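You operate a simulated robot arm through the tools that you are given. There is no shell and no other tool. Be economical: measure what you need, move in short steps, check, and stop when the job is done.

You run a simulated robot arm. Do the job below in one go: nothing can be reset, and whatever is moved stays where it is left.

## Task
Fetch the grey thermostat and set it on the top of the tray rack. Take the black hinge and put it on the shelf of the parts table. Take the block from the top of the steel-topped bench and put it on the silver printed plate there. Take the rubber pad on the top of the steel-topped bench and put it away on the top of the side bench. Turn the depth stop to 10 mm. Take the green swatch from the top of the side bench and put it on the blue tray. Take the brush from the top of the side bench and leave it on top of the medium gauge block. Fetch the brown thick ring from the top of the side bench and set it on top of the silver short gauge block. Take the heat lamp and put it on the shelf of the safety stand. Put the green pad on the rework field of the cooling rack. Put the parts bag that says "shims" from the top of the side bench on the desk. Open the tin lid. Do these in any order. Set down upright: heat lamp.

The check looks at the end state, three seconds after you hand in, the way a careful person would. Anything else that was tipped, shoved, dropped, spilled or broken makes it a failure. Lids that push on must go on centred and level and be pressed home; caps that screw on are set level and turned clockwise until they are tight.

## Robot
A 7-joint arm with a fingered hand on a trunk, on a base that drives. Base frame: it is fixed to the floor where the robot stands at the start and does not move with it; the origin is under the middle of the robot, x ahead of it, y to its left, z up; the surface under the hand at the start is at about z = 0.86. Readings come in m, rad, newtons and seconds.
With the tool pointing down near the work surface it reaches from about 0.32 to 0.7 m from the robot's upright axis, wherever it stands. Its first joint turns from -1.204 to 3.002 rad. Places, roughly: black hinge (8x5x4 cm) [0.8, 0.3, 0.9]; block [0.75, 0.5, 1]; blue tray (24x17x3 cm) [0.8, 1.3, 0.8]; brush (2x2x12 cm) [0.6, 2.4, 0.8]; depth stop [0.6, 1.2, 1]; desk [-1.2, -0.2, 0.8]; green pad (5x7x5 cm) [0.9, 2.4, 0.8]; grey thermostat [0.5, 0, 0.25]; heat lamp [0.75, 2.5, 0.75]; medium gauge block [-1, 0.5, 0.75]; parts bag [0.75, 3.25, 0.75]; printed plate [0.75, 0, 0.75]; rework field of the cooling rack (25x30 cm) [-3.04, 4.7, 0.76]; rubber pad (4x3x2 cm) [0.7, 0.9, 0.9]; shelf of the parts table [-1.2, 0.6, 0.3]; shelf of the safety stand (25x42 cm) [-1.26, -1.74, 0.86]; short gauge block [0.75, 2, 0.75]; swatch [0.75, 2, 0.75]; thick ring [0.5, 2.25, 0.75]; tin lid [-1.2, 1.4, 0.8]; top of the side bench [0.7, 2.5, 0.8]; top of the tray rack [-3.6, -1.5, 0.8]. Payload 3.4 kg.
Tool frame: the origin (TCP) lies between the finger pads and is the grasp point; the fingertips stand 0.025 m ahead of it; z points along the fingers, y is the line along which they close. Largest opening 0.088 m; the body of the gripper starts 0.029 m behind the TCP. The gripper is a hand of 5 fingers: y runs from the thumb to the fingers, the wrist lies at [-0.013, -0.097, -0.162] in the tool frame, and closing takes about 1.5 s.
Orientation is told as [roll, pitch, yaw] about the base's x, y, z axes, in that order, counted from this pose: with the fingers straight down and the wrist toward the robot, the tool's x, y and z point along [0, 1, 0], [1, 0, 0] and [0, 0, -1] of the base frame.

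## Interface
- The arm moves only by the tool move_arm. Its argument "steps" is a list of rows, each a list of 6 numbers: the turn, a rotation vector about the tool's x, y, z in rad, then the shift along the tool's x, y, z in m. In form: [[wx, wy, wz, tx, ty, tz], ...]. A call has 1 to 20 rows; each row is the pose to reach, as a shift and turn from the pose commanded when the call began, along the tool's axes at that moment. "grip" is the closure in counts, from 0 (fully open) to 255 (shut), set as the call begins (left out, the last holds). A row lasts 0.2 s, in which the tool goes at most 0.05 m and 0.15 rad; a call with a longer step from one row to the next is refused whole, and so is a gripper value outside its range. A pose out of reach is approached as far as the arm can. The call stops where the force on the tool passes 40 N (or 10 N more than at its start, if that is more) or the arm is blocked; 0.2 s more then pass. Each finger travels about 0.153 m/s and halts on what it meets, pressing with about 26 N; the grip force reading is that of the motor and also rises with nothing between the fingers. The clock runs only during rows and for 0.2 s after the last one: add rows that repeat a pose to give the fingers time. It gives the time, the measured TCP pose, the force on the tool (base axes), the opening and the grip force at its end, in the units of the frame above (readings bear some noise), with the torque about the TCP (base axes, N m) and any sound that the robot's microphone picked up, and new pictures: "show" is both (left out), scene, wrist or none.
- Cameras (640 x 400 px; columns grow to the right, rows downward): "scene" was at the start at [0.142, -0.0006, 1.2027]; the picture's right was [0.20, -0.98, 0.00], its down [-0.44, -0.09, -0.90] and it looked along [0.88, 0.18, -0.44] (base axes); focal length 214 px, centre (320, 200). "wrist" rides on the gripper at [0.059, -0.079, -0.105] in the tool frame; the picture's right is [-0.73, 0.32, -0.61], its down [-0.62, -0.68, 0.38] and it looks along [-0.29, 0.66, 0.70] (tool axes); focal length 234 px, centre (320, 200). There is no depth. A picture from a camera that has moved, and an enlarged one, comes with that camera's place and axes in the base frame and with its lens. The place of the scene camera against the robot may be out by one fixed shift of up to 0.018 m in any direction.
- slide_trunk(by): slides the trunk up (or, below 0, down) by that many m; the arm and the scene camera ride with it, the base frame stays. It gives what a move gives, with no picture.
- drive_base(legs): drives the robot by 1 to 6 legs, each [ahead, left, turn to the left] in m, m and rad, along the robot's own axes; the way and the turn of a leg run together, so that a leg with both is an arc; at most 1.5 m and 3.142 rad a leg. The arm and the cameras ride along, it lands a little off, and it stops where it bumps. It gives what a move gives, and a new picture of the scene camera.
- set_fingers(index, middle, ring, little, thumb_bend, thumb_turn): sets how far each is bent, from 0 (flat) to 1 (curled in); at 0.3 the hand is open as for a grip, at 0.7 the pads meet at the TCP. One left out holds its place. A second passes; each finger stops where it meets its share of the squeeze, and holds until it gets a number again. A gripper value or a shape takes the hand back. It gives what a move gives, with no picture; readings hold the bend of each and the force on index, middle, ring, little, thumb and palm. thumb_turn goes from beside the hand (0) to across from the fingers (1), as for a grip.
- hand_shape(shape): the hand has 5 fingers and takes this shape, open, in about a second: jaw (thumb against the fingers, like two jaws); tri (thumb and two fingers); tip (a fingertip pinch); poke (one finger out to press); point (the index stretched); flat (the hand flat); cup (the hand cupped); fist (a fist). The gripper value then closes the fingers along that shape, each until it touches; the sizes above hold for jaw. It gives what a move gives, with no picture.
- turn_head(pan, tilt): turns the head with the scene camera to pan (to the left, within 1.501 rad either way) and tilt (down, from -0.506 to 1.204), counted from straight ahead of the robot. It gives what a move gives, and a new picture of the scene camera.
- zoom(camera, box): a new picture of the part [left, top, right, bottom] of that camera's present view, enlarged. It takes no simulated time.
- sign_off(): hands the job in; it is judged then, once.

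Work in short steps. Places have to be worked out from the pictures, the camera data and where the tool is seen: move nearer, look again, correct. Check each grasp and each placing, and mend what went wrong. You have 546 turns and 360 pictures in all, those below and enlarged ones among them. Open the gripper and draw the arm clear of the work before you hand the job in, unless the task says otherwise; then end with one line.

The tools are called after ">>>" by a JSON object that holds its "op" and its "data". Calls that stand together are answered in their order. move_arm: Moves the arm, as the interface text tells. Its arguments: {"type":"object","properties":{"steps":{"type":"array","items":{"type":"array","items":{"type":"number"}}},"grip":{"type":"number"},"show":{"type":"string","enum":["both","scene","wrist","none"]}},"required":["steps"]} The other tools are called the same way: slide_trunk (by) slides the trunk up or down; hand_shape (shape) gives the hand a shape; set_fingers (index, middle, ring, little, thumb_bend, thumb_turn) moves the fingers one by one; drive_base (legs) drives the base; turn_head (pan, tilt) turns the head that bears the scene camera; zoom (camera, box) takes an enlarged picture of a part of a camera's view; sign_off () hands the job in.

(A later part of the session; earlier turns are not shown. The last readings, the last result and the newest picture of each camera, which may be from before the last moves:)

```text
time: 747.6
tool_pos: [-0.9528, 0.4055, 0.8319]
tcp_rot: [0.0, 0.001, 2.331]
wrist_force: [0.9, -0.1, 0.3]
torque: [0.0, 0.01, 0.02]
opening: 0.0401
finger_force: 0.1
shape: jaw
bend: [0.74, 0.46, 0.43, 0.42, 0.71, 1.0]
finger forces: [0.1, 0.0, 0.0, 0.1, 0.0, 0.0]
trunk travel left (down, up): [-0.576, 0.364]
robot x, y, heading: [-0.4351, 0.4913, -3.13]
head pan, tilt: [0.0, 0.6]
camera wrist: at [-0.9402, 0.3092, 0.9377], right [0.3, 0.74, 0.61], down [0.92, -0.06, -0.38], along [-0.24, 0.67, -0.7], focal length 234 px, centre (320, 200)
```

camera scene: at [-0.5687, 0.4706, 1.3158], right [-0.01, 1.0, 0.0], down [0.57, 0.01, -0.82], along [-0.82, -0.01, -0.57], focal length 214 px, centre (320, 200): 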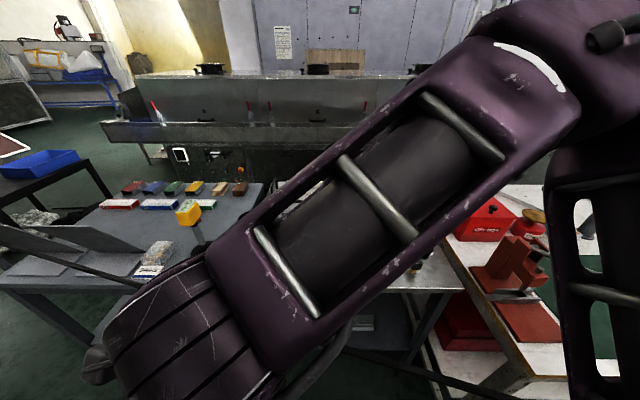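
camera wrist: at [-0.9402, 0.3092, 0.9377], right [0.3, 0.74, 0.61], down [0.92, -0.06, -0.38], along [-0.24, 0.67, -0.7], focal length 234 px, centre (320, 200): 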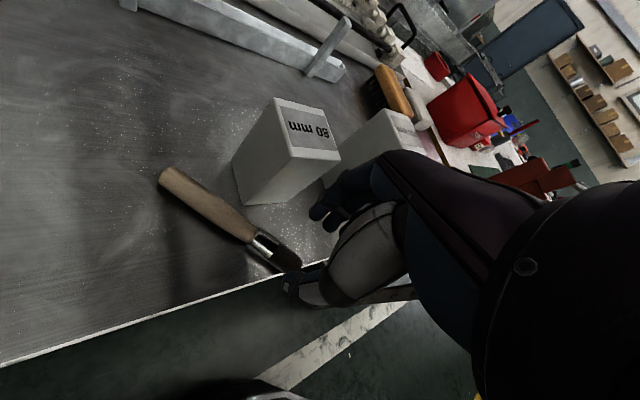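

Aligned. I lower to z≈0.797 (tips 7 mm above the table) and close.

>>> {"op": "move_arm", "data": {"steps": [[0, 0, 0, 0.003, 0.001, 0.018], [0, 0, 0, 0.003, 0.001, 0.035]], "show": "none"}}

>>> {"op": "move_arm", "data": {"steps": [[0, 0, 0, 0, 0, 0], [0, 0, 0, 0, 0, 0], [0, 0, 0, 0, 0, 0], [0, 0, 0, 0, 0, 0], [0, 0, 0, 0, 0, 0]], "grip": 255, "show": "wrist"}}

```text
time: 748.2
tool_pos: [-0.957, 0.404, 0.7972]
tcp_rot: [0.0, 0.001, 2.332]
wrist_force: [-0.8, 0.7, 0.0]
torque: [-0.01, -0.03, -0.05]
opening: 0.0401
finger_force: 0.0
shape: jaw
bend: [0.74, 0.46, 0.43, 0.42, 0.71, 1.0]
finger forces: [0.0, 0.0, 0.0, 0.0, 0.1, 0.0]
trunk travel left (down, up): [-0.576, 0.364]
robot x, y, heading: [-0.4296, 0.4919, -3.132]
head pan, tilt: [0.0, 0.6]
```

```text
time: 749.4
tool_pos: [-0.957, 0.4044, 0.7978]
tcp_rot: [0.0, 0.003, 2.332]
wrist_force: [0.0, 0.2, 0.0]
torque: [0.02, 0.0, 0.02]
opening: 0.0041
finger_force: 26.1
shape: jaw
bend: [0.72, 0.71, 0.7, 0.7, 0.77, 1.0]
finger forces: [0.0, 0.0, 0.0, 0.1, 0.0, 0.0]
trunk travel left (down, up): [-0.576, 0.364]
robot x, y, heading: [-0.4325, 0.4876, -3.131]
head pan, tilt: [0.0, 0.6]
camera wrist: at [-0.9432, 0.307, 0.9033], right [0.3, 0.74, 0.61], down [0.92, -0.06, -0.38], along [-0.24, 0.67, -0.7], focal length 234 px, centre (320, 200)
```

wrist: 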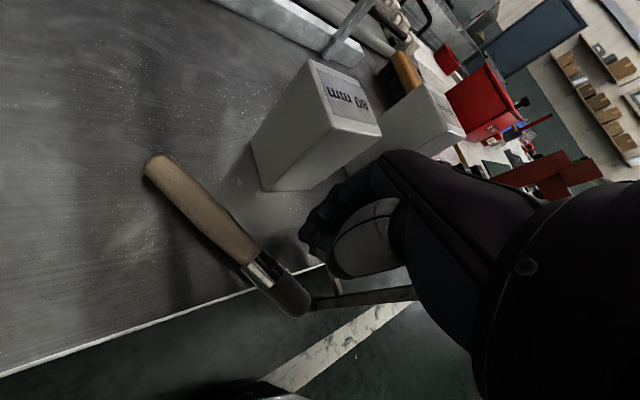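

The thumb tip is higher than the fingertips, so the thin bar slips under it. I'll instead lean the hand along the brush (rotate about the closing axis) so the pads lie at bar height. First I rise, then tilt and see if the arm can do it.

>>> {"op": "move_arm", "data": {"steps": [[0, 0, 0, 0, 0, -0.04], [0, 0, 0.09, 0, -0.02, -0.08], [0, 0, 0.178, 0.0, -0.03, -0.12]], "grip": 110, "show": "none"}}

>>> {"op": "move_arm", "data": {"steps": [[0, 0.14, 0, 0, 0, 0], [0, 0.28, 0, 0, 0, 0], [0, 0.42, 0, 0, 0, 0], [0, 0.56, 0, 0, 0, 0], [0, 0.7, 0, 0, 0, 0], [0, 0.84, 0, 0, 0, 0], [0, 0.95, 0, 0, 0, 0]], "show": "wrist"}}

```text
time: 750.2
tool_pos: [-0.931, 0.3818, 0.9154]
tcp_rot: [0.002, 0.002, 2.156]
wrist_force: [-0.3, 0.2, 0.9]
torque: [0.0, 0.0, 0.01]
opening: 0.0496
finger_force: 0.1
shape: jaw
bend: [0.74, 0.42, 0.38, 0.44, 0.66, 1.0]
finger forces: [0.0, 0.0, 0.0, 0.0, 0.1, 0.1]
trunk travel left (down, up): [-0.576, 0.364]
robot x, y, heading: [-0.4319, 0.4897, -3.132]
head pan, tilt: [0.0, 0.6]
```

```text
time: 751.8
tool_pos: [-0.9358, 0.381, 0.9148]
tcp_rot: [0.952, 0.003, 2.154]
wrist_force: [-0.7, 0.0, 1.1]
torque: [0.01, 0.0, -0.04]
opening: 0.0497
finger_force: 0.1
shape: jaw
bend: [0.74, 0.42, 0.38, 0.44, 0.66, 1.0]
finger forces: [0.0, 0.0, 0.0, 0.0, 0.0, 0.0]
trunk travel left (down, up): [-0.576, 0.364]
robot x, y, heading: [-0.4334, 0.4921, -3.128]
head pan, tilt: [0.0, 0.6]
camera wrist: at [-0.8489, 0.345, 1.0247], right [0.59, 0.77, -0.24], down [0.42, -0.54, -0.73], along [-0.69, 0.33, -0.64], focal length 234 px, centre (320, 200)
```

wrist: 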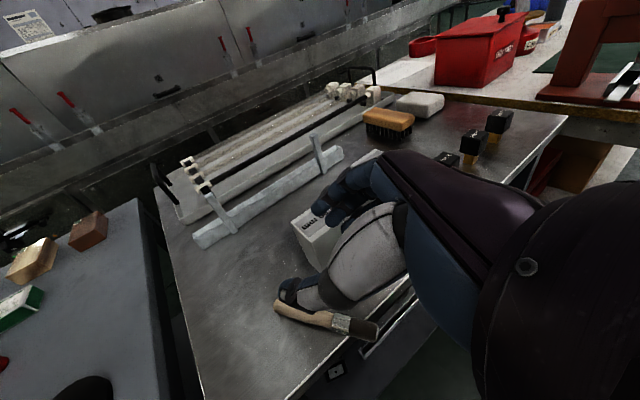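

Reachable. I switch to the fingertip pinch (other fingers curled), and descend so thumb and index straddle the bar at its middle (-0.967, 0.361).

>>> {"op": "hand_shape", "data": {"shape": "tip"}}

>>> {"op": "move_arm", "data": {"steps": [[0, 0, 0, -0.0215, 0.0, 0.0267], [0, 0, 0, -0.043, 0.0, 0.0533], [0, 0, 0, -0.062, 0.0002, 0.078]], "grip": 90, "show": "wrist"}}

```text
time: 752.7
tool_pos: [-0.9362, 0.3813, 0.9145]
tcp_rot: [0.948, 0.002, 2.154]
wrist_force: [-0.2, 0.3, -0.9]
torque: [0.0, -0.02, 0.01]
opening: 0.0883
finger_force: 0.0
shape: tip
bend: [0.3, 0.98, 0.99, 0.99, 0.3, 0.98]
finger forces: [0.0, 0.0, 0.1, 0.0, 0.0, 0.1]
trunk travel left (down, up): [-0.576, 0.364]
robot x, y, heading: [-0.4328, 0.4924, -3.125]
head pan, tilt: [0.0, 0.6]
```

```text
time: 753.5
tool_pos: [-0.963, 0.3688, 0.8155]
tcp_rot: [0.95, 0.003, 2.152]
wrist_force: [-1.0, 0.3, 0.4]
torque: [-0.01, 0.0, -0.03]
opening: 0.0572
finger_force: 0.1
shape: tip
bend: [0.29, 0.98, 0.99, 0.99, 0.61, 1.0]
finger forces: [0.0, 0.1, 0.1, 0.0, 0.0, 0.0]
trunk travel left (down, up): [-0.576, 0.364]
robot x, y, heading: [-0.4303, 0.4896, -3.128]
head pan, tilt: [0.0, 0.6]
camera wrist: at [-0.875, 0.3326, 0.9259], right [0.59, 0.77, -0.24], down [0.42, -0.54, -0.73], along [-0.69, 0.33, -0.64], focal length 234 px, centre (320, 200)
```

wrist: 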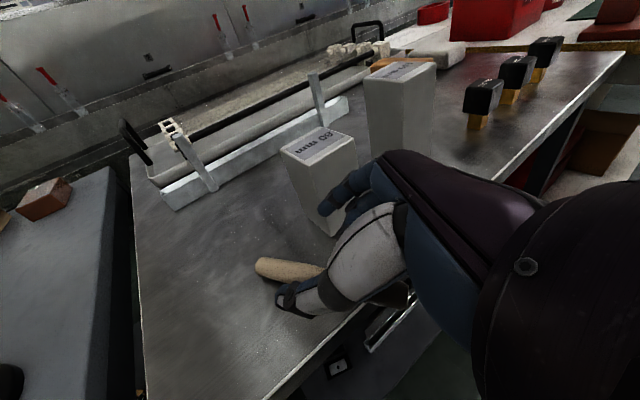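

The bar lies between thumb and index. I go down the last 3 cm and close.

>>> {"op": "move_arm", "data": {"steps": [[0, 0, 0, -0.011, -0.002, 0.0125], [0, 0, 0, -0.022, -0.0045, 0.025]], "show": "none"}}

>>> {"op": "move_arm", "data": {"steps": [[0, 0, 0, 0, 0, 0], [0, 0, 0, 0, 0, 0], [0, 0, 0, 0, 0, 0], [0, 0, 0, 0, 0, 0], [0, 0, 0, 0, 0, 0], [0, 0, 0, 0, 0, 0]], "grip": 255, "show": "wrist"}}

```text
time: 754.1
tool_pos: [-0.9655, 0.3587, 0.7859]
tcp_rot: [0.951, 0.002, 2.153]
wrist_force: [-0.5, -0.2, -0.5]
torque: [0.02, -0.01, 0.01]
opening: 0.0574
finger_force: 0.1
shape: tip
bend: [0.29, 0.98, 0.99, 0.99, 0.61, 1.0]
finger forces: [0.1, 0.0, 0.0, 0.0, 0.0, 0.0]
trunk travel left (down, up): [-0.576, 0.364]
robot x, y, heading: [-0.4326, 0.4911, -3.127]
head pan, tilt: [0.0, 0.6]
```

```text
time: 755.5
tool_pos: [-0.9638, 0.3594, 0.7852]
tcp_rot: [0.952, 0.001, 2.155]
wrist_force: [0.4, -0.3, 0.5]
torque: [-0.04, 0.0, -0.01]
opening: 0.0076
finger_force: 25.5
shape: tip
bend: [0.73, 1.0, 1.0, 1.0, 0.8, 0.97]
finger forces: [0.0, 0.0, 0.0, 0.0, 0.0, 0.0]
trunk travel left (down, up): [-0.576, 0.364]
robot x, y, heading: [-0.4285, 0.4949, -3.129]
head pan, tilt: [0.0, 0.6]
camera wrist: at [-0.8774, 0.3222, 0.8953], right [0.59, 0.77, -0.24], down [0.42, -0.54, -0.73], along [-0.69, 0.33, -0.64], focal length 234 px, centre (320, 200)
```

wrist: 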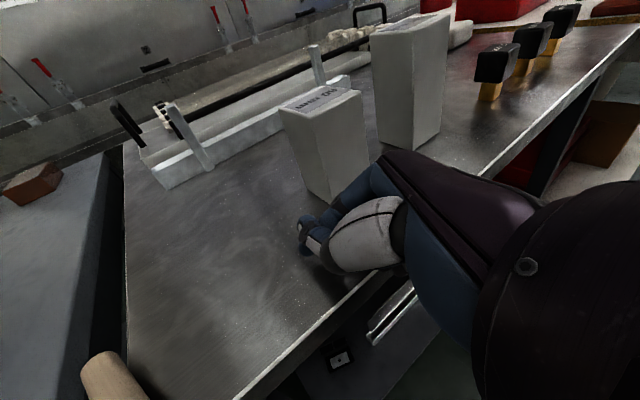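

The brush shot away to the left. I rise and look where it came to rest.

>>> {"op": "move_arm", "data": {"steps": [[0, 0, 0, 0.03, 0, -0.03], [0, 0, 0, 0.06, 0, -0.06], [0, -0.14, 0, 0.08, 0, -0.08], [0, -0.28, 0, 0.09, 0, -0.1]], "grip": 0, "show": "wrist"}}

```text
time: 756.5
tool_pos: [-0.9371, 0.3761, 0.9199]
tcp_rot: [0.668, 0.002, 2.156]
wrist_force: [0.0, 0.3, -0.2]
torque: [-0.04, 0.05, 0.02]
opening: 0.0876
finger_force: 0.1
shape: tip
bend: [0.3, 0.98, 0.99, 0.99, 0.3, 0.98]
finger forces: [0.0, 0.1, 0.0, 0.0, 0.0, 0.0]
trunk travel left (down, up): [-0.576, 0.364]
robot x, y, heading: [-0.4331, 0.4925, -3.127]
head pan, tilt: [0.0, 0.6]
camera wrist: at [-0.8768, 0.3217, 1.0384], right [0.61, 0.79, 0.03], down [0.59, -0.43, -0.69], along [-0.53, 0.43, -0.73], focal length 234 px, centre (320, 200)
```

wrist: 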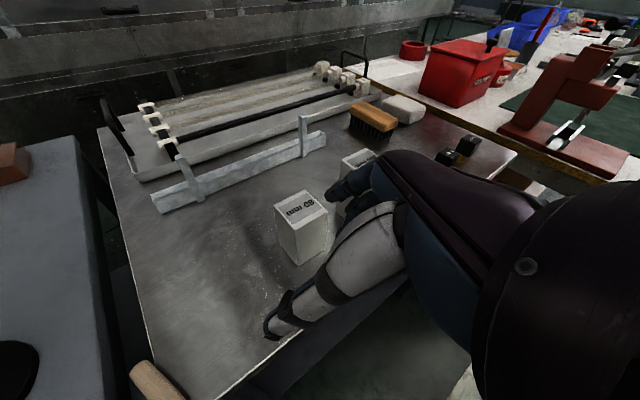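

>>> {"op": "zoom", "data": {"camera": "scene", "box": [140, 200, 380, 360]}}

```text
2.50 times, centred on (260, 280) of scene
camera zoom: at [-0.5677, 0.4707, 1.3159], right [-0.01, 1.0, 0.0], down [0.56, 0.01, -0.83], along [-0.83, -0.01, -0.56], focal length 536 px, centre (470, 0)
```

zoom: 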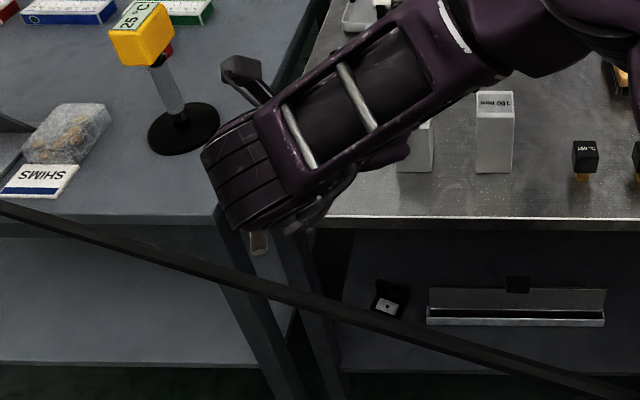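

The brush rests at the table's left front corner, head overhanging the front by ~4 cm – good for a pad-level pinch. I level and retract the hand and reposition the base to the left front.

>>> {"op": "move_arm", "data": {"steps": [[0, -0.13, 0, 0.02, -0.02, -0.03], [0, -0.26, 0, 0.03, -0.04, -0.06], [0, -0.39, 0, 0.03, -0.06, -0.08], [0, -0.52, 0, 0.02, -0.08, -0.1], [0, -0.668, 0, 0.0, -0.1, -0.11]], "show": "none"}}

>>> {"op": "hand_shape", "data": {"shape": "jaw"}}

>>> {"op": "drive_base", "data": {"legs": [[-0.1, 0, 0], [0, 0.55, 0], [0, 0, -0.656], [0.17, 0.0, 0]]}}

```text
time: 757.9
tool_pos: [-0.8242, 0.3769, 0.974]
tcp_rot: [-0.09, 0.122, 2.095]
wrist_force: [-0.3, -0.1, -0.2]
torque: [0.05, 0.04, -0.03]
opening: 0.0877
finger_force: 0.1
shape: tip
bend: [0.3, 0.98, 0.99, 0.99, 0.3, 0.98]
finger forces: [0.0, 0.0, 0.0, 0.0, 0.1, 0.0]
out of reach, approached as far as the arm can: row 4, 5
trunk travel left (down, up): [-0.576, 0.364]
robot x, y, heading: [-0.4336, 0.4912, -3.13]
head pan, tilt: [0.0, 0.6]
stopped in row 5: the arm was blocked; the commanded pose is now the measured one
```

```text
time: 758.8
tool_pos: [-0.8225, 0.3753, 0.9749]
tcp_rot: [-0.086, 0.121, 2.095]
wrist_force: [-0.4, 0.0, 0.3]
torque: [0.03, 0.0, 0.01]
opening: 0.0879
finger_force: 0.1
shape: jaw
bend: [0.3, 0.3, 0.3, 0.3, 0.3, 0.98]
finger forces: [0.1, 0.1, 0.0, 0.0, 0.0, 0.0]
trunk travel left (down, up): [-0.576, 0.364]
robot x, y, heading: [-0.4337, 0.4909, -3.13]
head pan, tilt: [0.0, 0.6]
```

```text
time: 765.5
tool_pos: [-0.8389, 0.2183, 0.9758]
tcp_rot: [-0.087, 0.121, 1.418]
wrist_force: [0.1, 0.3, 0.8]
torque: [0.0, -0.02, 0.03]
opening: 0.0876
finger_force: 0.0
shape: jaw
bend: [0.3, 0.3, 0.3, 0.3, 0.3, 0.98]
finger forces: [0.1, 0.0, 0.1, 0.1, 0.0, 0.1]
trunk travel left (down, up): [-0.576, 0.364]
robot x, y, heading: [-0.458, 0.0632, 2.473]
head pan, tilt: [0.0, 0.6]
camera scene: at [-0.5674, 0.13, 1.3158], right [0.62, 0.79, 0.0], down [0.45, -0.35, -0.82], along [-0.65, 0.51, -0.57], focal length 214 px, centre (320, 200)
```

scene: 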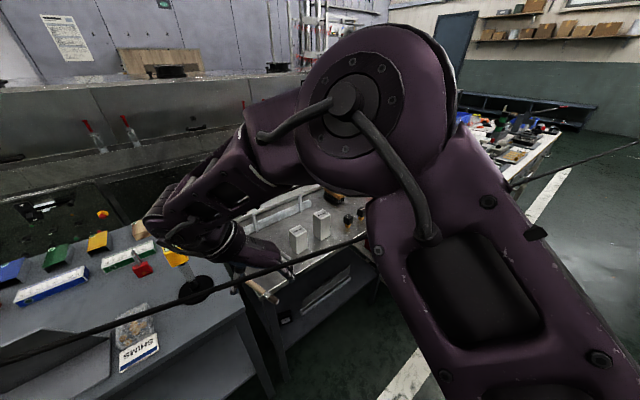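

I level the hand, turn to yaw ≈1.71 and hover over the overhanging head at (-0.914, 0.238).

>>> {"op": "move_arm", "data": {"steps": [[-0.06, 0.045, -0.07, 0.026, 0.003, 0.01], [-0.12, 0.087, -0.145, 0.052, 0.006, 0.02], [-0.12, 0.087, -0.22, 0.077, 0.0084, 0.03], [-0.12, 0.087, -0.29, 0.077, 0.0084, 0.05]], "grip": 90, "show": "wrist"}}

```text
time: 766.5
tool_pos: [-0.9085, 0.2308, 0.9158]
tcp_rot: [0.02, 0.007, 1.715]
wrist_force: [1.2, 0.3, 1.2]
torque: [-0.03, 0.0, 0.03]
opening: 0.0572
finger_force: 0.1
shape: jaw
bend: [0.28, 0.39, 0.35, 0.36, 0.61, 1.0]
finger forces: [0.1, 0.0, 0.0, 0.1, 0.1, 0.0]
trunk travel left (down, up): [-0.576, 0.364]
robot x, y, heading: [-0.4602, 0.0615, 2.48]
head pan, tilt: [0.0, 0.6]
camera wrist: at [-0.9517, 0.1459, 1.0234], right [0.68, 0.43, 0.59], down [0.71, -0.59, -0.39], along [0.18, 0.69, -0.71], focal length 234 px, centre (320, 200)
```

wrist: 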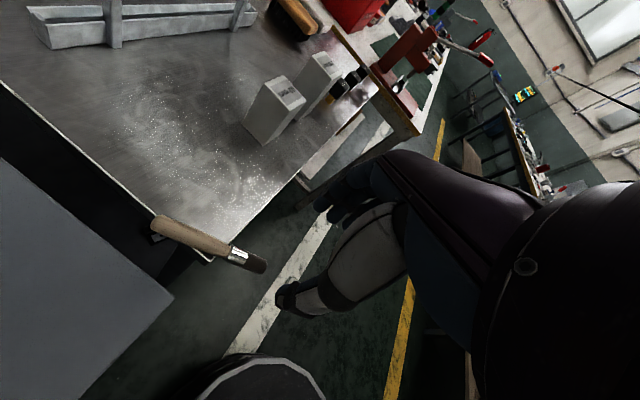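

Brush: handle end (-1.001, 0.217), head end (-0.895, 0.257), overhanging the front edge by 5 cm. I descend with the jaw straddling the ferrule/head in front of the edge.

>>> {"op": "move_arm", "data": {"steps": [[0, -0.01, -0.03, 0.0007, 0.01, 0.035], [0, -0.02, -0.06, 0.0007, 0.0197, 0.07], [0, -0.02, -0.06, 0.0007, 0.0197, 0.105], [0, -0.02, -0.06, 0.0007, 0.0197, 0.137]], "show": "wrist"}}

```text
time: 767.5
tool_pos: [-0.9168, 0.2485, 0.7812]
tcp_rot: [0.003, 0.007, 1.774]
wrist_force: [0.1, 1.1, -0.5]
torque: [-0.02, -0.01, -0.04]
opening: 0.0573
finger_force: 0.0
shape: jaw
bend: [0.28, 0.39, 0.35, 0.36, 0.61, 1.0]
finger forces: [0.0, 0.0, 0.0, 0.0, 0.0, 0.0]
trunk travel left (down, up): [-0.576, 0.364]
robot x, y, heading: [-0.4599, 0.0651, 2.477]
head pan, tilt: [0.0, 0.6]
camera wrist: at [-0.9584, 0.1613, 0.8882], right [0.65, 0.47, 0.6], down [0.75, -0.54, -0.38], along [0.15, 0.7, -0.7], focal length 234 px, centre (320, 200)
```

wrist: 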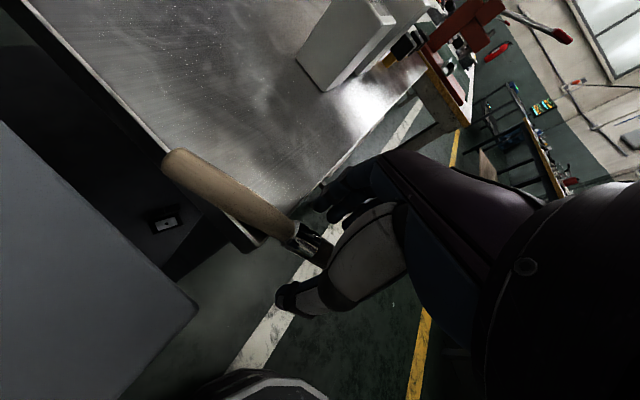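

The ferrule and head lie between thumb and fingers at pad level. I close.

>>> {"op": "move_arm", "data": {"steps": [[0, 0, 0, 0, 0, 0], [0, 0, 0, 0, 0, 0], [0, 0, 0, 0, 0, 0], [0, 0, 0, 0, 0, 0], [0, 0, 0, 0, 0, 0], [0, 0, 0, 0, 0, 0]], "grip": 255, "show": "none"}}

```text
time: 768.9
tool_pos: [-0.9173, 0.2489, 0.781]
tcp_rot: [0.001, 0.009, 1.774]
wrist_force: [-0.5, 0.0, 0.0]
torque: [0.01, -0.02, 0.01]
opening: 0.0062
finger_force: 26.1
shape: jaw
bend: [0.71, 0.72, 0.7, 0.7, 0.79, 1.0]
finger forces: [0.9, 0.1, 0.0, 0.0, 0.9, 0.1]
trunk travel left (down, up): [-0.576, 0.364]
robot x, y, heading: [-0.4576, 0.0632, 2.478]
head pan, tilt: [0.0, 0.6]
```

>>> {"op": "zoom", "data": {"camera": "wrist", "box": [140, 100, 400, 340]}}

```text
1.67 times, centred on (270, 220) of wrist
camera zoom: at [-0.958, 0.161, 0.8886], right [0.65, 0.47, 0.6], down [0.75, -0.55, -0.38], along [0.15, 0.7, -0.7], focal length 390 px, centre (403, 167)
```

zoom: 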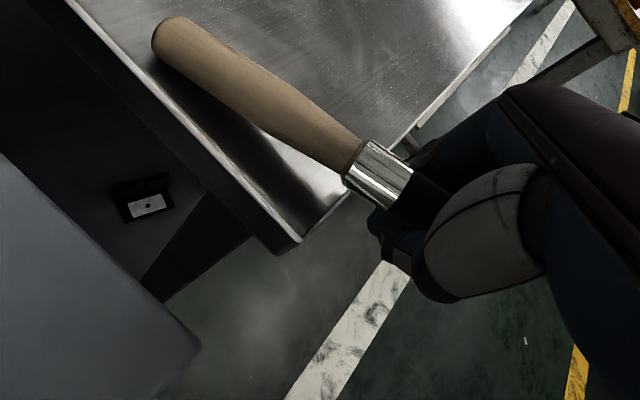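

The head is held in the hand with the whole handle projecting away over the table – ideal. I lift 0.12 and check.

>>> {"op": "move_arm", "data": {"steps": [[0, 0, 0, 0, 0, -0.02], [0, 0, 0, 0, 0, -0.05], [0, 0, 0, 0, 0, -0.09], [0, 0, 0, 0, 0, -0.12]], "show": "wrist"}}

```text
time: 769.9
tool_pos: [-0.9158, 0.2495, 0.9054]
tcp_rot: [0.0, 0.009, 1.773]
wrist_force: [-0.1, -0.3, -0.7]
torque: [0.01, 0.03, -0.03]
opening: 0.0059
finger_force: 25.6
shape: jaw
bend: [0.71, 0.72, 0.7, 0.7, 0.79, 1.0]
finger forces: [0.1, 0.1, 0.0, 0.0, 0.0, 0.0]
trunk travel left (down, up): [-0.576, 0.364]
robot x, y, heading: [-0.4621, 0.0639, 2.478]
head pan, tilt: [0.0, 0.6]
camera wrist: at [-0.9561, 0.1614, 1.0118], right [0.65, 0.47, 0.6], down [0.75, -0.55, -0.38], along [0.15, 0.7, -0.7], focal length 234 px, centre (320, 200)
```

wrist: 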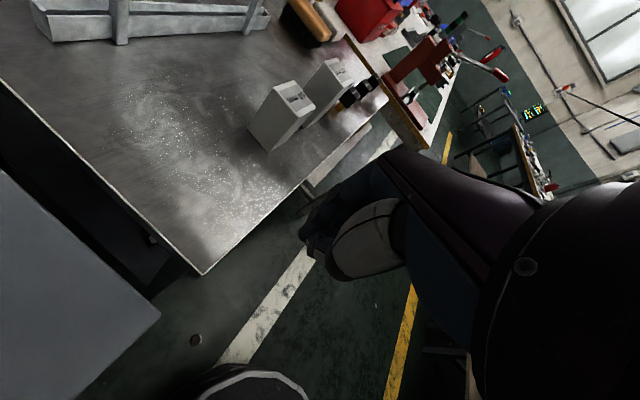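

The brush slipped out and fell to the floor in front of the table. I retract the hand, lower the trunk and back off to see it.

>>> {"op": "move_arm", "data": {"steps": [[0, 0, 0.05, -0.04, 0, 0], [0, 0, 0.1, -0.08, 0, 0], [0, 0, 0.15, -0.12, 0, 0], [0, 0, 0.2, -0.14, 0, 0]], "grip": 0, "show": "none"}}

>>> {"op": "slide_trunk", "data": {"by": -0.4}}

>>> {"op": "drive_base", "data": {"legs": [[-0.2, 0, 0]]}}

```text
time: 770.9
tool_pos: [-0.7785, 0.279, 0.9032]
tcp_rot: [-0.001, 0.008, 1.574]
wrist_force: [-0.1, -0.1, -0.5]
torque: [0.0, 0.01, -0.02]
opening: 0.0874
finger_force: 0.0
shape: jaw
bend: [0.3, 0.3, 0.3, 0.3, 0.3, 0.98]
finger forces: [0.0, 0.0, 0.1, 0.1, 0.0, 0.1]
trunk travel left (down, up): [-0.576, 0.364]
robot x, y, heading: [-0.4568, 0.066, 2.483]
head pan, tilt: [0.0, 0.6]
```

```text
time: 774.7
tool_pos: [-0.7782, 0.2776, 0.5026]
tcp_rot: [0.002, 0.01, 1.573]
wrist_force: [0.0, -1.0, -0.3]
torque: [0.05, 0.02, -0.02]
opening: 0.0877
finger_force: 0.2
shape: jaw
bend: [0.3, 0.3, 0.3, 0.3, 0.3, 0.98]
finger forces: [0.0, 0.0, 0.0, 0.0, 0.1, 0.1]
trunk travel left (down, up): [-0.176, 0.764]
robot x, y, heading: [-0.4569, 0.0652, 2.481]
head pan, tilt: [0.0, 0.6]
```

```text
time: 776.3
tool_pos: [-0.6214, 0.1539, 0.5043]
tcp_rot: [-0.001, 0.009, 1.574]
wrist_force: [-0.4, -0.3, -0.2]
torque: [0.01, -0.02, -0.01]
opening: 0.0872
finger_force: 0.0
shape: jaw
bend: [0.3, 0.3, 0.3, 0.3, 0.3, 0.98]
finger forces: [0.0, 0.1, 0.0, 0.1, 0.1, 0.1]
trunk travel left (down, up): [-0.176, 0.764]
robot x, y, heading: [-0.3026, -0.0604, 2.474]
head pan, tilt: [0.0, 0.6]
camera scene: at [-0.4085, 0.0058, 0.9159], right [0.62, 0.79, 0.0], down [0.44, -0.35, -0.83], along [-0.65, 0.51, -0.56], focal length 214 px, centre (320, 200)
```

scene: 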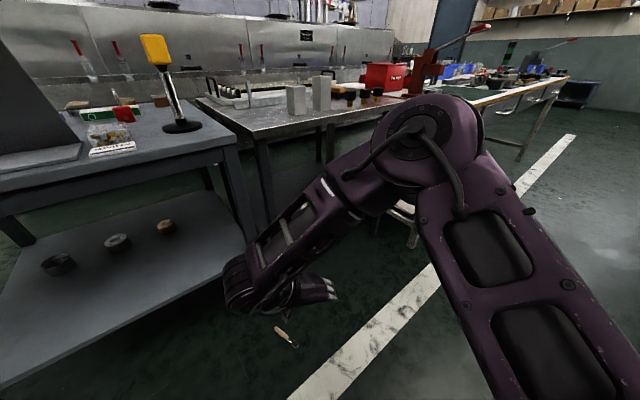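

I can see the brush on the floor, centred near (-0.795, 0.14). I lower the trunk fully and bring the hand over it, low.

>>> {"op": "slide_trunk", "data": {"by": -0.17}}

>>> {"op": "move_arm", "data": {"steps": [[0, 0, -0.04, 0.035, -0.003, 0.02], [0, 0, -0.08, 0.07, -0.006, 0.04], [0, 0, -0.12, 0.105, -0.009, 0.07], [0, 0, -0.16, 0.14, -0.012, 0.1], [0, 0, -0.21, 0.17, -0.0135, 0.135], [0, 0, -0.21, 0.174, -0.0135, 0.17]], "show": "wrist"}}

```text
time: 778.2
tool_pos: [-0.6208, 0.1533, 0.3335]
tcp_rot: [0.0, 0.009, 1.573]
wrist_force: [-0.7, 0.5, 0.3]
torque: [0.01, 0.02, 0.0]
opening: 0.0875
finger_force: 0.0
shape: jaw
bend: [0.3, 0.3, 0.3, 0.3, 0.3, 0.98]
finger forces: [0.0, 0.0, 0.0, 0.1, 0.0, 0.0]
trunk travel left (down, up): [-0.006, 0.934]
robot x, y, heading: [-0.3029, -0.061, 2.482]
head pan, tilt: [0.0, 0.6]
```

```text
time: 779.6
tool_pos: [-0.7952, 0.1426, 0.1623]
tcp_rot: [0.0, 0.009, 1.784]
wrist_force: [0.0, -0.3, 0.7]
torque: [-0.01, 0.01, -0.02]
opening: 0.0876
finger_force: 0.2
shape: jaw
bend: [0.3, 0.3, 0.3, 0.3, 0.3, 0.98]
finger forces: [0.1, 0.0, 0.1, 0.1, 0.0, 0.1]
trunk travel left (down, up): [-0.006, 0.934]
robot x, y, heading: [-0.3016, -0.059, 2.476]
head pan, tilt: [0.0, 0.6]
camera wrist: at [-0.8353, 0.0537, 0.2687], right [0.64, 0.47, 0.6], down [0.75, -0.54, -0.38], along [0.15, 0.7, -0.7], focal length 234 px, centre (320, 200)
```

wrist: 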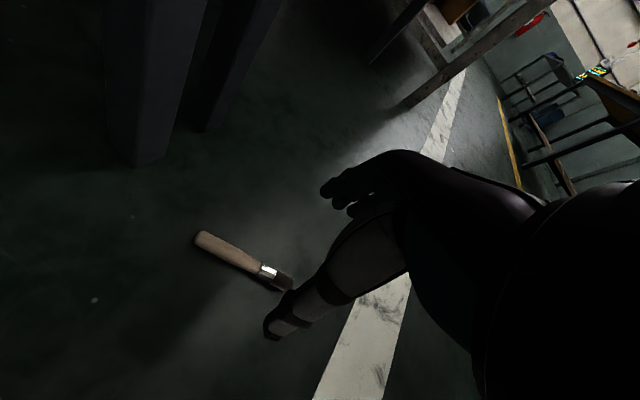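

The brush lies from (-0.853, 0.141) to (-0.739, 0.184). To match thumb and finger tip heights I'll pinch with a forward tilt of 0.3 rad at its middle, tips ~3 mm above the floor.

>>> {"op": "move_arm", "data": {"steps": [[0, 0, -0.075, -0.004, 0.007, 0.04], [0, 0, -0.149, -0.0082, 0.014, 0.08]], "grip": 60, "show": "none"}}

>>> {"op": "move_arm", "data": {"steps": [[-0.15, 0, 0, 0, 0, 0], [-0.3, 0, 0, 0, 0, 0], [-0.3, 0, 0, 0, 0, 0]], "show": "none"}}

```text
time: 780.2
tool_pos: [-0.7889, 0.1568, 0.0798]
tcp_rot: [0.002, 0.007, 1.932]
wrist_force: [-0.9, 0.1, 0.3]
torque: [0.01, 0.03, -0.01]
opening: 0.0676
finger_force: 0.1
shape: jaw
bend: [0.27, 0.35, 0.32, 0.33, 0.52, 0.99]
finger forces: [0.0, 0.0, 0.0, 0.0, 0.1, 0.1]
trunk travel left (down, up): [-0.006, 0.934]
robot x, y, heading: [-0.3009, -0.0576, 2.476]
head pan, tilt: [0.0, 0.6]
```

```text
time: 781.0
tool_pos: [-0.7841, 0.1792, 0.0906]
tcp_rot: [0.003, -0.315, 1.907]
wrist_force: [-0.3, 0.2, -0.1]
torque: [0.02, 0.02, 0.01]
opening: 0.0675
finger_force: 0.3
shape: jaw
bend: [0.27, 0.35, 0.32, 0.33, 0.52, 0.99]
finger forces: [0.1, 0.1, 0.1, 0.0, 0.0, 0.0]
out of reach, approached as far as the arm can: row 2, 3
trunk travel left (down, up): [-0.006, 0.934]
robot x, y, heading: [-0.2999, -0.0643, 2.478]
head pan, tilt: [0.0, 0.6]
```

Slightly at the limit. I try the descent and read where the hand ends up.

>>> {"op": "move_arm", "data": {"steps": [[0, 0, 0, 0, -0.005, 0.017], [0, 0, 0, 0, -0.01, 0.034]], "show": "none"}}

```text
time: 781.9
tool_pos: [-0.7732, 0.1966, 0.0717]
tcp_rot: [-0.002, -0.326, 1.892]
wrist_force: [0.6, 0.2, -1.1]
torque: [-0.01, -0.01, -0.02]
opening: 0.0677
finger_force: 0.0
shape: jaw
bend: [0.27, 0.35, 0.32, 0.33, 0.52, 0.99]
finger forces: [0.0, 0.1, 0.0, 0.1, 0.1, 0.0]
out of reach, approached as far as the arm can: row 1, 2
trunk travel left (down, up): [-0.006, 0.934]
robot x, y, heading: [-0.3028, -0.0636, 2.474]
head pan, tilt: [0.0, 0.6]
stopped in row 2: the arm was blocked; the commanded pose is now the measured one
```

I raise slightly and bring the base 10 cm closer so the arm can reach lower.

>>> {"op": "move_arm", "data": {"steps": [[0.1, 0, 0, 0, -0.02, -0.04], [0.2, 0, 0, 0, -0.03, -0.06]], "show": "none"}}

>>> {"op": "drive_base", "data": {"legs": [[0.1, 0, 0]]}}

```text
time: 782.5
tool_pos: [-0.7592, 0.1446, 0.1191]
tcp_rot: [0.0, -0.119, 1.9]
wrist_force: [0.3, -0.1, -0.7]
torque: [0.0, -0.01, -0.03]
opening: 0.0675
finger_force: 0.0
shape: jaw
bend: [0.27, 0.35, 0.32, 0.33, 0.52, 0.99]
finger forces: [0.0, 0.1, 0.0, 0.0, 0.0, 0.0]
trunk travel left (down, up): [-0.006, 0.934]
robot x, y, heading: [-0.2991, -0.0613, 2.476]
head pan, tilt: [0.0, 0.6]
```

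```text
time: 783.6
tool_pos: [-0.8387, 0.2063, 0.1194]
tcp_rot: [0.0, -0.119, 1.902]
wrist_force: [-1.1, 0.1, -0.3]
torque: [0.0, 0.02, 0.0]
opening: 0.0675
finger_force: 0.1
shape: jaw
bend: [0.27, 0.35, 0.32, 0.33, 0.52, 0.99]
finger forces: [0.1, 0.0, 0.0, 0.0, 0.0, 0.0]
trunk travel left (down, up): [-0.006, 0.934]
robot x, y, heading: [-0.3811, 0.0005, 2.479]
head pan, tilt: [0.0, 0.6]
camera scene: at [-0.4878, 0.0674, 0.7459], right [0.62, 0.79, 0.0], down [0.45, -0.35, -0.83], along [-0.65, 0.51, -0.56], focal length 214 px, centre (320, 200)
```

scene: 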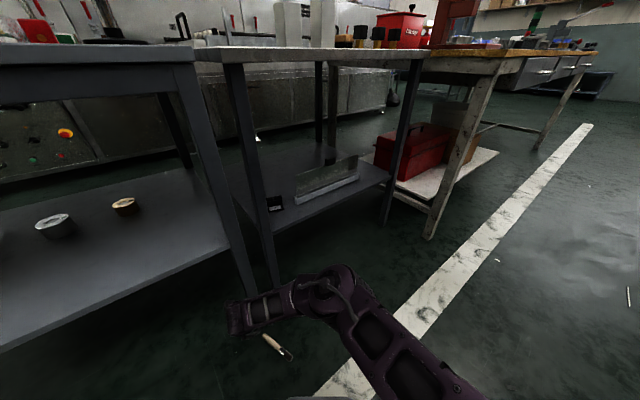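

Closer now. I re-aim above the brush middle with tilt -0.3.

>>> {"op": "move_arm", "data": {"steps": [[-0.09, 0, -0.015, -0.015, -0.033, 0.01], [-0.181, 0, -0.031, -0.0304, -0.0675, 0.03], [-0.181, 0, -0.031, -0.0304, -0.0675, 0.042]], "show": "none"}}

```text
time: 784.4
tool_pos: [-0.7969, 0.2181, 0.0576]
tcp_rot: [-0.005, -0.298, 1.936]
wrist_force: [-0.6, 0.2, -0.3]
torque: [0.01, 0.02, 0.0]
opening: 0.0673
finger_force: 0.1
shape: jaw
bend: [0.27, 0.35, 0.32, 0.33, 0.52, 0.99]
finger forces: [0.1, 0.0, 0.0, 0.1, 0.0, 0.1]
out of reach, approached as far as the arm can: row 1, 2, 3
trunk travel left (down, up): [-0.006, 0.934]
robot x, y, heading: [-0.3819, 0.0016, 2.473]
head pan, tilt: [0.0, 0.6]
```

Tilt isn't possible here; I return to a vertical hand over the brush middle.

>>> {"op": "move_arm", "data": {"steps": [[0.15, 0, 0, 0, 0, -0.005], [0.298, 0, 0, 0, 0, -0.005], [0.298, 0, 0, 0, 0, -0.005]], "show": "none"}}

```text
time: 785.2
tool_pos: [-0.7987, 0.2157, 0.0629]
tcp_rot: [-0.006, 0.002, 1.932]
wrist_force: [0.7, 0.1, 0.4]
torque: [-0.01, -0.02, 0.05]
opening: 0.0675
finger_force: 0.0
shape: jaw
bend: [0.27, 0.35, 0.32, 0.33, 0.52, 0.99]
finger forces: [0.1, 0.0, 0.0, 0.1, 0.1, 0.0]
trunk travel left (down, up): [-0.006, 0.934]
robot x, y, heading: [-0.3796, 0.0012, 2.477]
head pan, tilt: [0.0, 0.6]
```

Vertical now. I shift over the brush middle (-0.7925, 0.164), then lower to 2.4 cm above the floor and close.

>>> {"op": "move_arm", "data": {"steps": [[0, 0, 0, 0.006, -0.025, 0], [0, 0, 0, 0.0128, -0.0507, 0], [0, 0, 0, 0.0128, -0.0507, 0.02], [0, 0, 0, 0.0128, -0.0507, 0.038]], "show": "none"}}

```text
time: 786.2
tool_pos: [-0.7913, 0.1646, 0.0258]
tcp_rot: [-0.005, -0.004, 1.933]
wrist_force: [0.7, -0.5, 4.4]
torque: [0.13, 0.02, -0.02]
opening: 0.0669
finger_force: 0.1
shape: jaw
bend: [0.27, 0.35, 0.32, 0.33, 0.52, 0.99]
finger forces: [0.0, 4.1, 0.0, 0.1, 0.0, 0.0]
trunk travel left (down, up): [-0.006, 0.934]
robot x, y, heading: [-0.3832, -0.0007, 2.483]
head pan, tilt: [0.0, 0.6]
```

The middle finger just touches the floor. I close the grip here and read the finger forces.

>>> {"op": "move_arm", "data": {"steps": [[0, 0, 0, 0, 0, -0.001], [0, 0, 0, 0, 0, -0.001], [0, 0, 0, 0, 0, -0.001], [0, 0, 0, 0, 0, -0.001], [0, 0, 0, 0, 0, -0.001], [0, 0, 0, 0, 0, -0.001]], "grip": 255, "show": "none"}}

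```text
time: 787.6
tool_pos: [-0.7935, 0.1642, 0.0244]
tcp_rot: [-0.006, -0.003, 1.932]
wrist_force: [0.0, -1.6, 0.8]
torque: [-0.05, -0.02, 0.01]
opening: 0.0193
finger_force: 26.2
shape: jaw
bend: [0.7, 0.55, 0.69, 0.7, 0.74, 1.0]
finger forces: [16.1, 0.0, 2.7, 1.1, 22.3, 0.1]
trunk travel left (down, up): [-0.006, 0.934]
robot x, y, heading: [-0.3818, -0.0016, 2.479]
head pan, tilt: [0.0, 0.6]
```

A real pinch this time (opening 1.9 cm, index 16 N, thumb 22 N). I lift a little and confirm by the forces.

>>> {"op": "move_arm", "data": {"steps": [[0, 0, 0, 0, 0, -0.01], [0, 0, 0, 0, 0, -0.03], [0, 0, 0, 0, 0, -0.06]], "show": "none"}}

>>> {"op": "slide_trunk", "data": {"by": 0.4}}

```text
time: 788.4
tool_pos: [-0.7939, 0.1648, 0.0864]
tcp_rot: [-0.006, -0.001, 1.932]
wrist_force: [-1.4, -0.2, -0.4]
torque: [0.01, 0.0, 0.01]
opening: 0.0195
finger_force: 25.8
shape: jaw
bend: [0.7, 0.55, 0.69, 0.7, 0.74, 1.0]
finger forces: [16.6, 0.0, 3.1, 0.9, 21.2, 0.1]
trunk travel left (down, up): [-0.006, 0.934]
robot x, y, heading: [-0.3814, 0.0046, 2.48]
head pan, tilt: [0.0, 0.6]
```

```text
time: 792.2
tool_pos: [-0.7941, 0.1648, 0.4866]
tcp_rot: [-0.003, -0.002, 1.933]
wrist_force: [-0.3, -0.7, -0.4]
torque: [0.01, 0.02, -0.03]
opening: 0.0197
finger_force: 25.7
shape: jaw
bend: [0.7, 0.55, 0.69, 0.7, 0.74, 1.0]
finger forces: [16.5, 0.0, 3.1, 0.8, 21.1, 0.0]
trunk travel left (down, up): [-0.406, 0.534]
robot x, y, heading: [-0.3784, 0.0024, 2.475]
head pan, tilt: [0.0, 0.6]
```

Holding firmly. I raise the trunk 0.2 more and lift the arm to z≈0.97.

>>> {"op": "slide_trunk", "data": {"by": 0.2}}

>>> {"op": "move_arm", "data": {"steps": [[0, 0, 0, 0, 0, -0.04], [0, 0, 0, 0, 0, -0.08], [0, 0, 0, 0, 0, -0.12], [0, 0, 0, 0, 0, -0.16], [0, 0, 0, 0, 0, -0.2], [0, 0, 0, 0, 0, -0.24], [0, 0, 0, 0, 0, -0.28]], "show": "none"}}

```text
time: 794.4
tool_pos: [-0.7937, 0.1661, 0.686]
tcp_rot: [-0.006, -0.002, 1.932]
wrist_force: [-0.7, -0.5, -0.9]
torque: [0.0, -0.01, 0.05]
opening: 0.0196
finger_force: 26.6
shape: jaw
bend: [0.7, 0.55, 0.69, 0.7, 0.74, 1.0]
finger forces: [16.6, 0.0, 3.0, 0.9, 21.1, 0.0]
trunk travel left (down, up): [-0.606, 0.334]
robot x, y, heading: [-0.3795, 0.0012, 2.48]
head pan, tilt: [0.0, 0.6]
```

```text
time: 796.0
tool_pos: [-0.7945, 0.1631, 0.9656]
tcp_rot: [-0.008, -0.005, 1.933]
wrist_force: [-0.1, -0.1, 0.4]
torque: [-0.03, -0.04, 0.01]
opening: 0.0193
finger_force: 25.9
shape: jaw
bend: [0.7, 0.55, 0.69, 0.7, 0.75, 1.0]
finger forces: [16.5, 0.1, 3.3, 0.8, 19.9, 0.0]
trunk travel left (down, up): [-0.606, 0.334]
robot x, y, heading: [-0.3794, 0.0022, 2.478]
head pan, tilt: [0.0, 0.6]
```

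Next I drive 0.155 m ahead toward the block.

>>> {"op": "drive_base", "data": {"legs": [[0.155, 0, 0]]}}

```text
time: 797.4
tool_pos: [-0.9168, 0.2593, 0.9649]
tcp_rot: [-0.007, -0.001, 1.931]
wrist_force: [0.6, -0.2, -0.5]
torque: [0.01, -0.03, 0.02]
opening: 0.0194
finger_force: 26.7
shape: jaw
bend: [0.7, 0.55, 0.69, 0.7, 0.75, 1.0]
finger forces: [16.6, 0.0, 3.3, 0.7, 19.8, 0.0]
trunk travel left (down, up): [-0.606, 0.334]
robot x, y, heading: [-0.5004, 0.094, 2.478]
head pan, tilt: [0.0, 0.6]
camera scene: at [-0.6088, 0.1622, 1.3458], right [0.62, 0.79, 0.0], down [0.45, -0.35, -0.82], along [-0.65, 0.51, -0.57], focal length 214 px, centre (320, 200)
```

scene: 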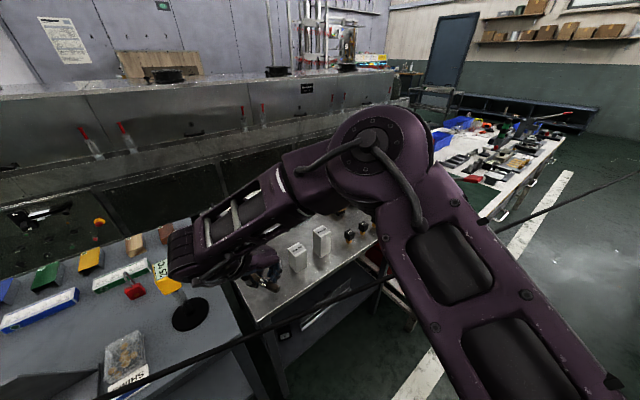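

I move the brush over the 80 mm block, at z≈0.92, and take one wrist picture.

>>> {"op": "move_arm", "data": {"steps": [[0, 0, 0, 0.011, 0.043, 0], [0, 0, 0, 0.022, 0.086, 0], [0, 0, 0, 0.033, 0.128, 0], [0, 0, 0, 0.0438, 0.171, 0.01], [0, 0, 0, 0.0438, 0.171, 0.04]], "show": "wrist"}}

```text
time: 798.6
tool_pos: [-1.0217, 0.4026, 0.9233]
tcp_rot: [-0.006, -0.003, 1.931]
wrist_force: [0.0, 0.3, -0.1]
torque: [0.02, 0.0, -0.01]
opening: 0.0195
finger_force: 25.7
shape: jaw
bend: [0.7, 0.55, 0.69, 0.7, 0.75, 1.0]
finger forces: [16.5, 0.1, 3.4, 0.6, 19.8, 0.1]
trunk travel left (down, up): [-0.606, 0.334]
robot x, y, heading: [-0.5012, 0.0945, 2.476]
head pan, tilt: [0.0, 0.6]
camera wrist: at [-1.0467, 0.3082, 1.0299], right [0.56, 0.56, 0.61], down [0.83, -0.42, -0.38], along [0.04, 0.72, -0.69], focal length 234 px, centre (320, 200)
```

wrist: 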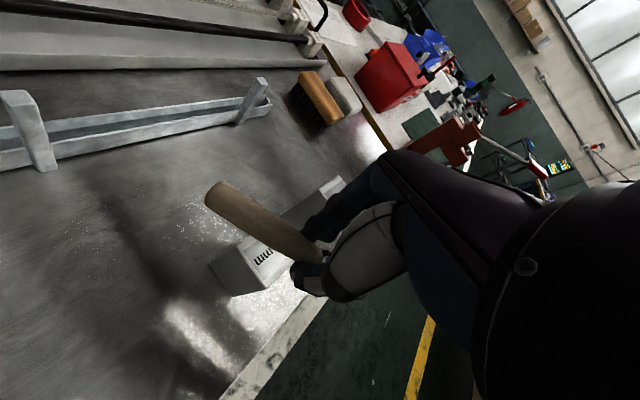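

The brush is level over the block (offset only ~7 mm). I shift 6 mm to centre it and lower to just above contact.

>>> {"op": "move_arm", "data": {"steps": [[0, 0, 0, 0, 0.006, 0.02], [0, 0, 0, 0, 0.006, 0.04], [0, 0, 0, 0, 0.006, 0.05]], "show": "none"}}

```text
time: 799.4
tool_pos: [-1.0186, 0.408, 0.8744]
tcp_rot: [-0.006, -0.001, 1.929]
wrist_force: [0.6, -0.5, 0.1]
torque: [0.0, 0.05, 0.01]
opening: 0.0192
finger_force: 25.9
shape: jaw
bend: [0.7, 0.55, 0.69, 0.7, 0.75, 1.0]
finger forces: [16.6, 0.1, 3.3, 0.6, 19.7, 0.0]
trunk travel left (down, up): [-0.606, 0.334]
robot x, y, heading: [-0.5017, 0.0969, 2.478]
head pan, tilt: [0.0, 0.6]
```

I lower in 1.5 mm steps, watching the force.

>>> {"op": "move_arm", "data": {"steps": [[0, 0, 0, 0, 0, 0.0015], [0, 0, 0, 0, 0, 0.003], [0, 0, 0, 0, 0, 0.0045]], "show": "none"}}

```text
time: 800.2
tool_pos: [-1.0196, 0.4093, 0.8706]
tcp_rot: [-0.006, -0.001, 1.932]
wrist_force: [0.1, 0.6, 0.1]
torque: [0.0, 0.02, -0.03]
opening: 0.0192
finger_force: 25.8
shape: jaw
bend: [0.7, 0.55, 0.69, 0.7, 0.75, 1.0]
finger forces: [16.5, 0.0, 3.4, 0.7, 19.8, 0.0]
trunk travel left (down, up): [-0.606, 0.334]
robot x, y, heading: [-0.4988, 0.0931, 2.477]
head pan, tilt: [0.0, 0.6]
```

>>> {"op": "move_arm", "data": {"steps": [[0, 0, 0, 0, 0, 0.0015], [0, 0, 0, 0, 0, 0.003]], "show": "none"}}

```text
time: 800.8
tool_pos: [-1.0192, 0.4089, 0.8672]
tcp_rot: [-0.006, -0.002, 1.932]
wrist_force: [-0.1, 0.5, 0.2]
torque: [0.03, 0.02, 0.02]
opening: 0.0193
finger_force: 26.1
shape: jaw
bend: [0.7, 0.55, 0.69, 0.7, 0.75, 1.0]
finger forces: [16.6, 0.0, 3.4, 0.6, 19.8, 0.0]
trunk travel left (down, up): [-0.606, 0.334]
robot x, y, heading: [-0.4995, 0.0962, 2.48]
head pan, tilt: [0.0, 0.6]
```

>>> {"op": "move_arm", "data": {"steps": [[0, 0, 0, 0, 0, 0.0015], [0, 0, 0, 0, 0, 0.003]], "show": "none"}}

>>> {"op": "move_arm", "data": {"steps": [[0, 0, 0, 0, 0, 0.0015], [0, 0, 0, 0, 0, 0.0015]], "show": "none"}}

```text
time: 801.4
tool_pos: [-1.0173, 0.4086, 0.8647]
tcp_rot: [-0.004, -0.004, 1.93]
wrist_force: [0.3, 0.5, 2.1]
torque: [0.02, 0.02, -0.04]
opening: 0.0195
finger_force: 25.7
shape: jaw
bend: [0.7, 0.55, 0.69, 0.7, 0.75, 1.0]
finger forces: [19.5, 0.1, 3.3, 0.5, 20.4, 0.1]
trunk travel left (down, up): [-0.606, 0.334]
robot x, y, heading: [-0.5064, 0.0941, 2.479]
head pan, tilt: [0.0, 0.6]
```

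```text
time: 802.0
tool_pos: [-1.0193, 0.4094, 0.8653]
tcp_rot: [-0.003, -0.004, 1.93]
wrist_force: [-1.2, 1.5, 10.6]
torque: [0.05, 0.1, -0.03]
opening: 0.0193
finger_force: 26.5
shape: jaw
bend: [0.7, 0.55, 0.69, 0.7, 0.75, 1.0]
finger forces: [26.6, 0.0, 3.5, 0.6, 21.9, 0.0]
trunk travel left (down, up): [-0.606, 0.334]
robot x, y, heading: [-0.4974, 0.0946, 2.475]
head pan, tilt: [0.0, 0.6]
```

Contact (≈10 N). I ease off 1 mm and open the fingers gently by small amounts.

>>> {"op": "move_arm", "data": {"steps": [[0, 0, 0, 0, 0, -0.001], [0, 0, 0, 0, 0, -0.001]], "show": "none"}}

>>> {"op": "set_fingers", "data": {"index": 0.6, "middle": 0.48, "ring": 0.5, "little": 0.5, "thumb_bend": 0.66}}

```text
time: 802.6
tool_pos: [-1.0193, 0.4082, 0.8648]
tcp_rot: [-0.005, -0.002, 1.929]
wrist_force: [-0.8, 2.3, 7.5]
torque: [0.05, 0.04, -0.04]
opening: 0.0192
finger_force: 25.9
shape: jaw
bend: [0.7, 0.55, 0.69, 0.7, 0.75, 1.0]
finger forces: [24.1, 0.0, 3.5, 0.6, 20.3, 0.1]
trunk travel left (down, up): [-0.606, 0.334]
robot x, y, heading: [-0.5012, 0.0928, 2.478]
head pan, tilt: [0.0, 0.6]
```

```text
time: 803.6
tool_pos: [-1.0178, 0.4069, 0.868]
tcp_rot: [-0.002, -0.005, 1.933]
wrist_force: [-0.1, -5.5, 19.2]
torque: [0.03, 0.05, 0.04]
opening: 0.0105
finger_force: 10.0
shape: fingers
bend: [0.65, 0.51, 0.5, 0.5, 0.64, 1.0]
finger forces: [8.0, 7.8, 0.0, 0.0, 4.4, 0.1]
trunk travel left (down, up): [-0.606, 0.334]
robot x, y, heading: [-0.5019, 0.0943, 2.471]
head pan, tilt: [0.0, 0.6]
```

The unbending tips press on the block top, so I rise a few millimetres as I open further.

>>> {"op": "move_arm", "data": {"steps": [[0, 0, 0, 0, 0, -0.003]], "show": "none"}}

>>> {"op": "set_fingers", "data": {"index": 0.58, "middle": 0.42, "ring": 0.42, "little": 0.42, "thumb_bend": 0.55}}

```text
time: 804.0
tool_pos: [-1.0167, 0.4082, 0.8681]
tcp_rot: [-0.009, -0.004, 1.931]
wrist_force: [1.1, -3.3, 10.1]
torque: [0.06, -0.02, 0.0]
opening: 0.0125
finger_force: 5.2
shape: fingers
bend: [0.63, 0.5, 0.5, 0.5, 0.64, 1.0]
finger forces: [3.1, 4.9, 0.1, 0.1, 2.0, 0.0]
trunk travel left (down, up): [-0.606, 0.334]
robot x, y, heading: [-0.5032, 0.0922, 2.479]
head pan, tilt: [0.0, 0.6]
```

```text
time: 805.0
tool_pos: [-1.0181, 0.4088, 0.8676]
tcp_rot: [-0.006, -0.001, 1.93]
wrist_force: [0.9, -1.2, 3.5]
torque: [0.03, 0.06, 0.0]
opening: 0.0246
finger_force: 1.4
shape: fingers
bend: [0.6, 0.42, 0.42, 0.42, 0.55, 1.0]
finger forces: [3.8, 0.0, 0.0, 0.0, 0.1, 0.1]
trunk travel left (down, up): [-0.606, 0.334]
robot x, y, heading: [-0.5018, 0.0952, 2.476]
head pan, tilt: [0.0, 0.6]
```

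The thumb is free. I open a little more and rise in small steps.

>>> {"op": "set_fingers", "data": {"index": 0.5, "middle": 0.36, "ring": 0.36, "little": 0.36, "thumb_bend": 0.48}}

>>> {"op": "move_arm", "data": {"steps": [[0, 0, 0, 0, 0, -0.005], [0, 0, 0, 0, 0, -0.01], [0, 0, 0, 0, 0, -0.02]], "show": "none"}}

```text
time: 806.0
tool_pos: [-1.0193, 0.4089, 0.8675]
tcp_rot: [-0.003, -0.002, 1.932]
wrist_force: [1.0, -0.7, 3.4]
torque: [0.06, 0.05, -0.01]
opening: 0.0418
finger_force: 1.8
shape: fingers
bend: [0.51, 0.36, 0.36, 0.36, 0.48, 1.0]
finger forces: [3.4, 0.0, 0.0, 0.0, 0.1, 0.1]
trunk travel left (down, up): [-0.606, 0.334]
robot x, y, heading: [-0.5024, 0.0927, 2.482]
head pan, tilt: [0.0, 0.6]
```

```text
time: 806.8
tool_pos: [-1.0196, 0.4082, 0.8879]
tcp_rot: [-0.005, -0.002, 1.932]
wrist_force: [-0.2, 0.6, -0.6]
torque: [0.0, 0.02, 0.02]
opening: 0.043
finger_force: 0.0
shape: fingers
bend: [0.5, 0.36, 0.36, 0.36, 0.48, 1.0]
finger forces: [0.1, 0.1, 0.0, 0.0, 0.0, 0.1]
trunk travel left (down, up): [-0.606, 0.334]
robot x, y, heading: [-0.5015, 0.0971, 2.476]
head pan, tilt: [0.0, 0.6]
```

All fingers are free. I rise clear and use the last picture to check.

>>> {"op": "move_arm", "data": {"steps": [[0, 0, 0, 0, 0, -0.03], [0, 0, 0, 0, 0, -0.07], [0, 0, 0, 0, 0, -0.11]], "show": "wrist"}}

```text
time: 807.6
tool_pos: [-1.0208, 0.4073, 0.9994]
tcp_rot: [-0.007, -0.004, 1.933]
wrist_force: [0.3, -0.4, 0.1]
torque: [-0.01, -0.02, 0.0]
opening: 0.0433
finger_force: 0.1
shape: fingers
bend: [0.5, 0.36, 0.36, 0.36, 0.48, 1.0]
finger forces: [0.0, 0.0, 0.0, 0.0, 0.0, 0.0]
trunk travel left (down, up): [-0.606, 0.334]
robot x, y, heading: [-0.499, 0.0988, 2.478]
head pan, tilt: [0.0, 0.6]
camera wrist: at [-1.0465, 0.3138, 1.1056], right [0.56, 0.56, 0.61], down [0.83, -0.42, -0.38], along [0.04, 0.72, -0.69], focal length 234 px, centre (320, 200)
```

wrist: 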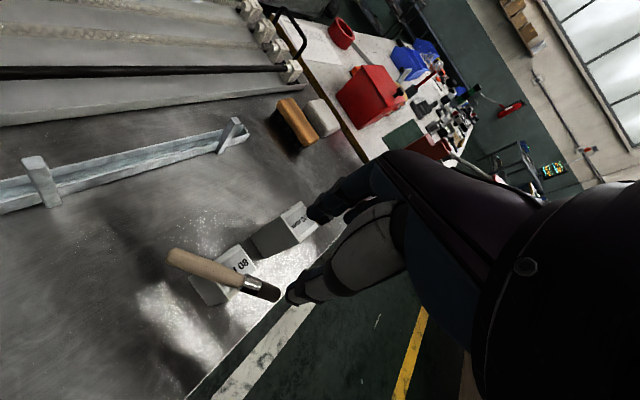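

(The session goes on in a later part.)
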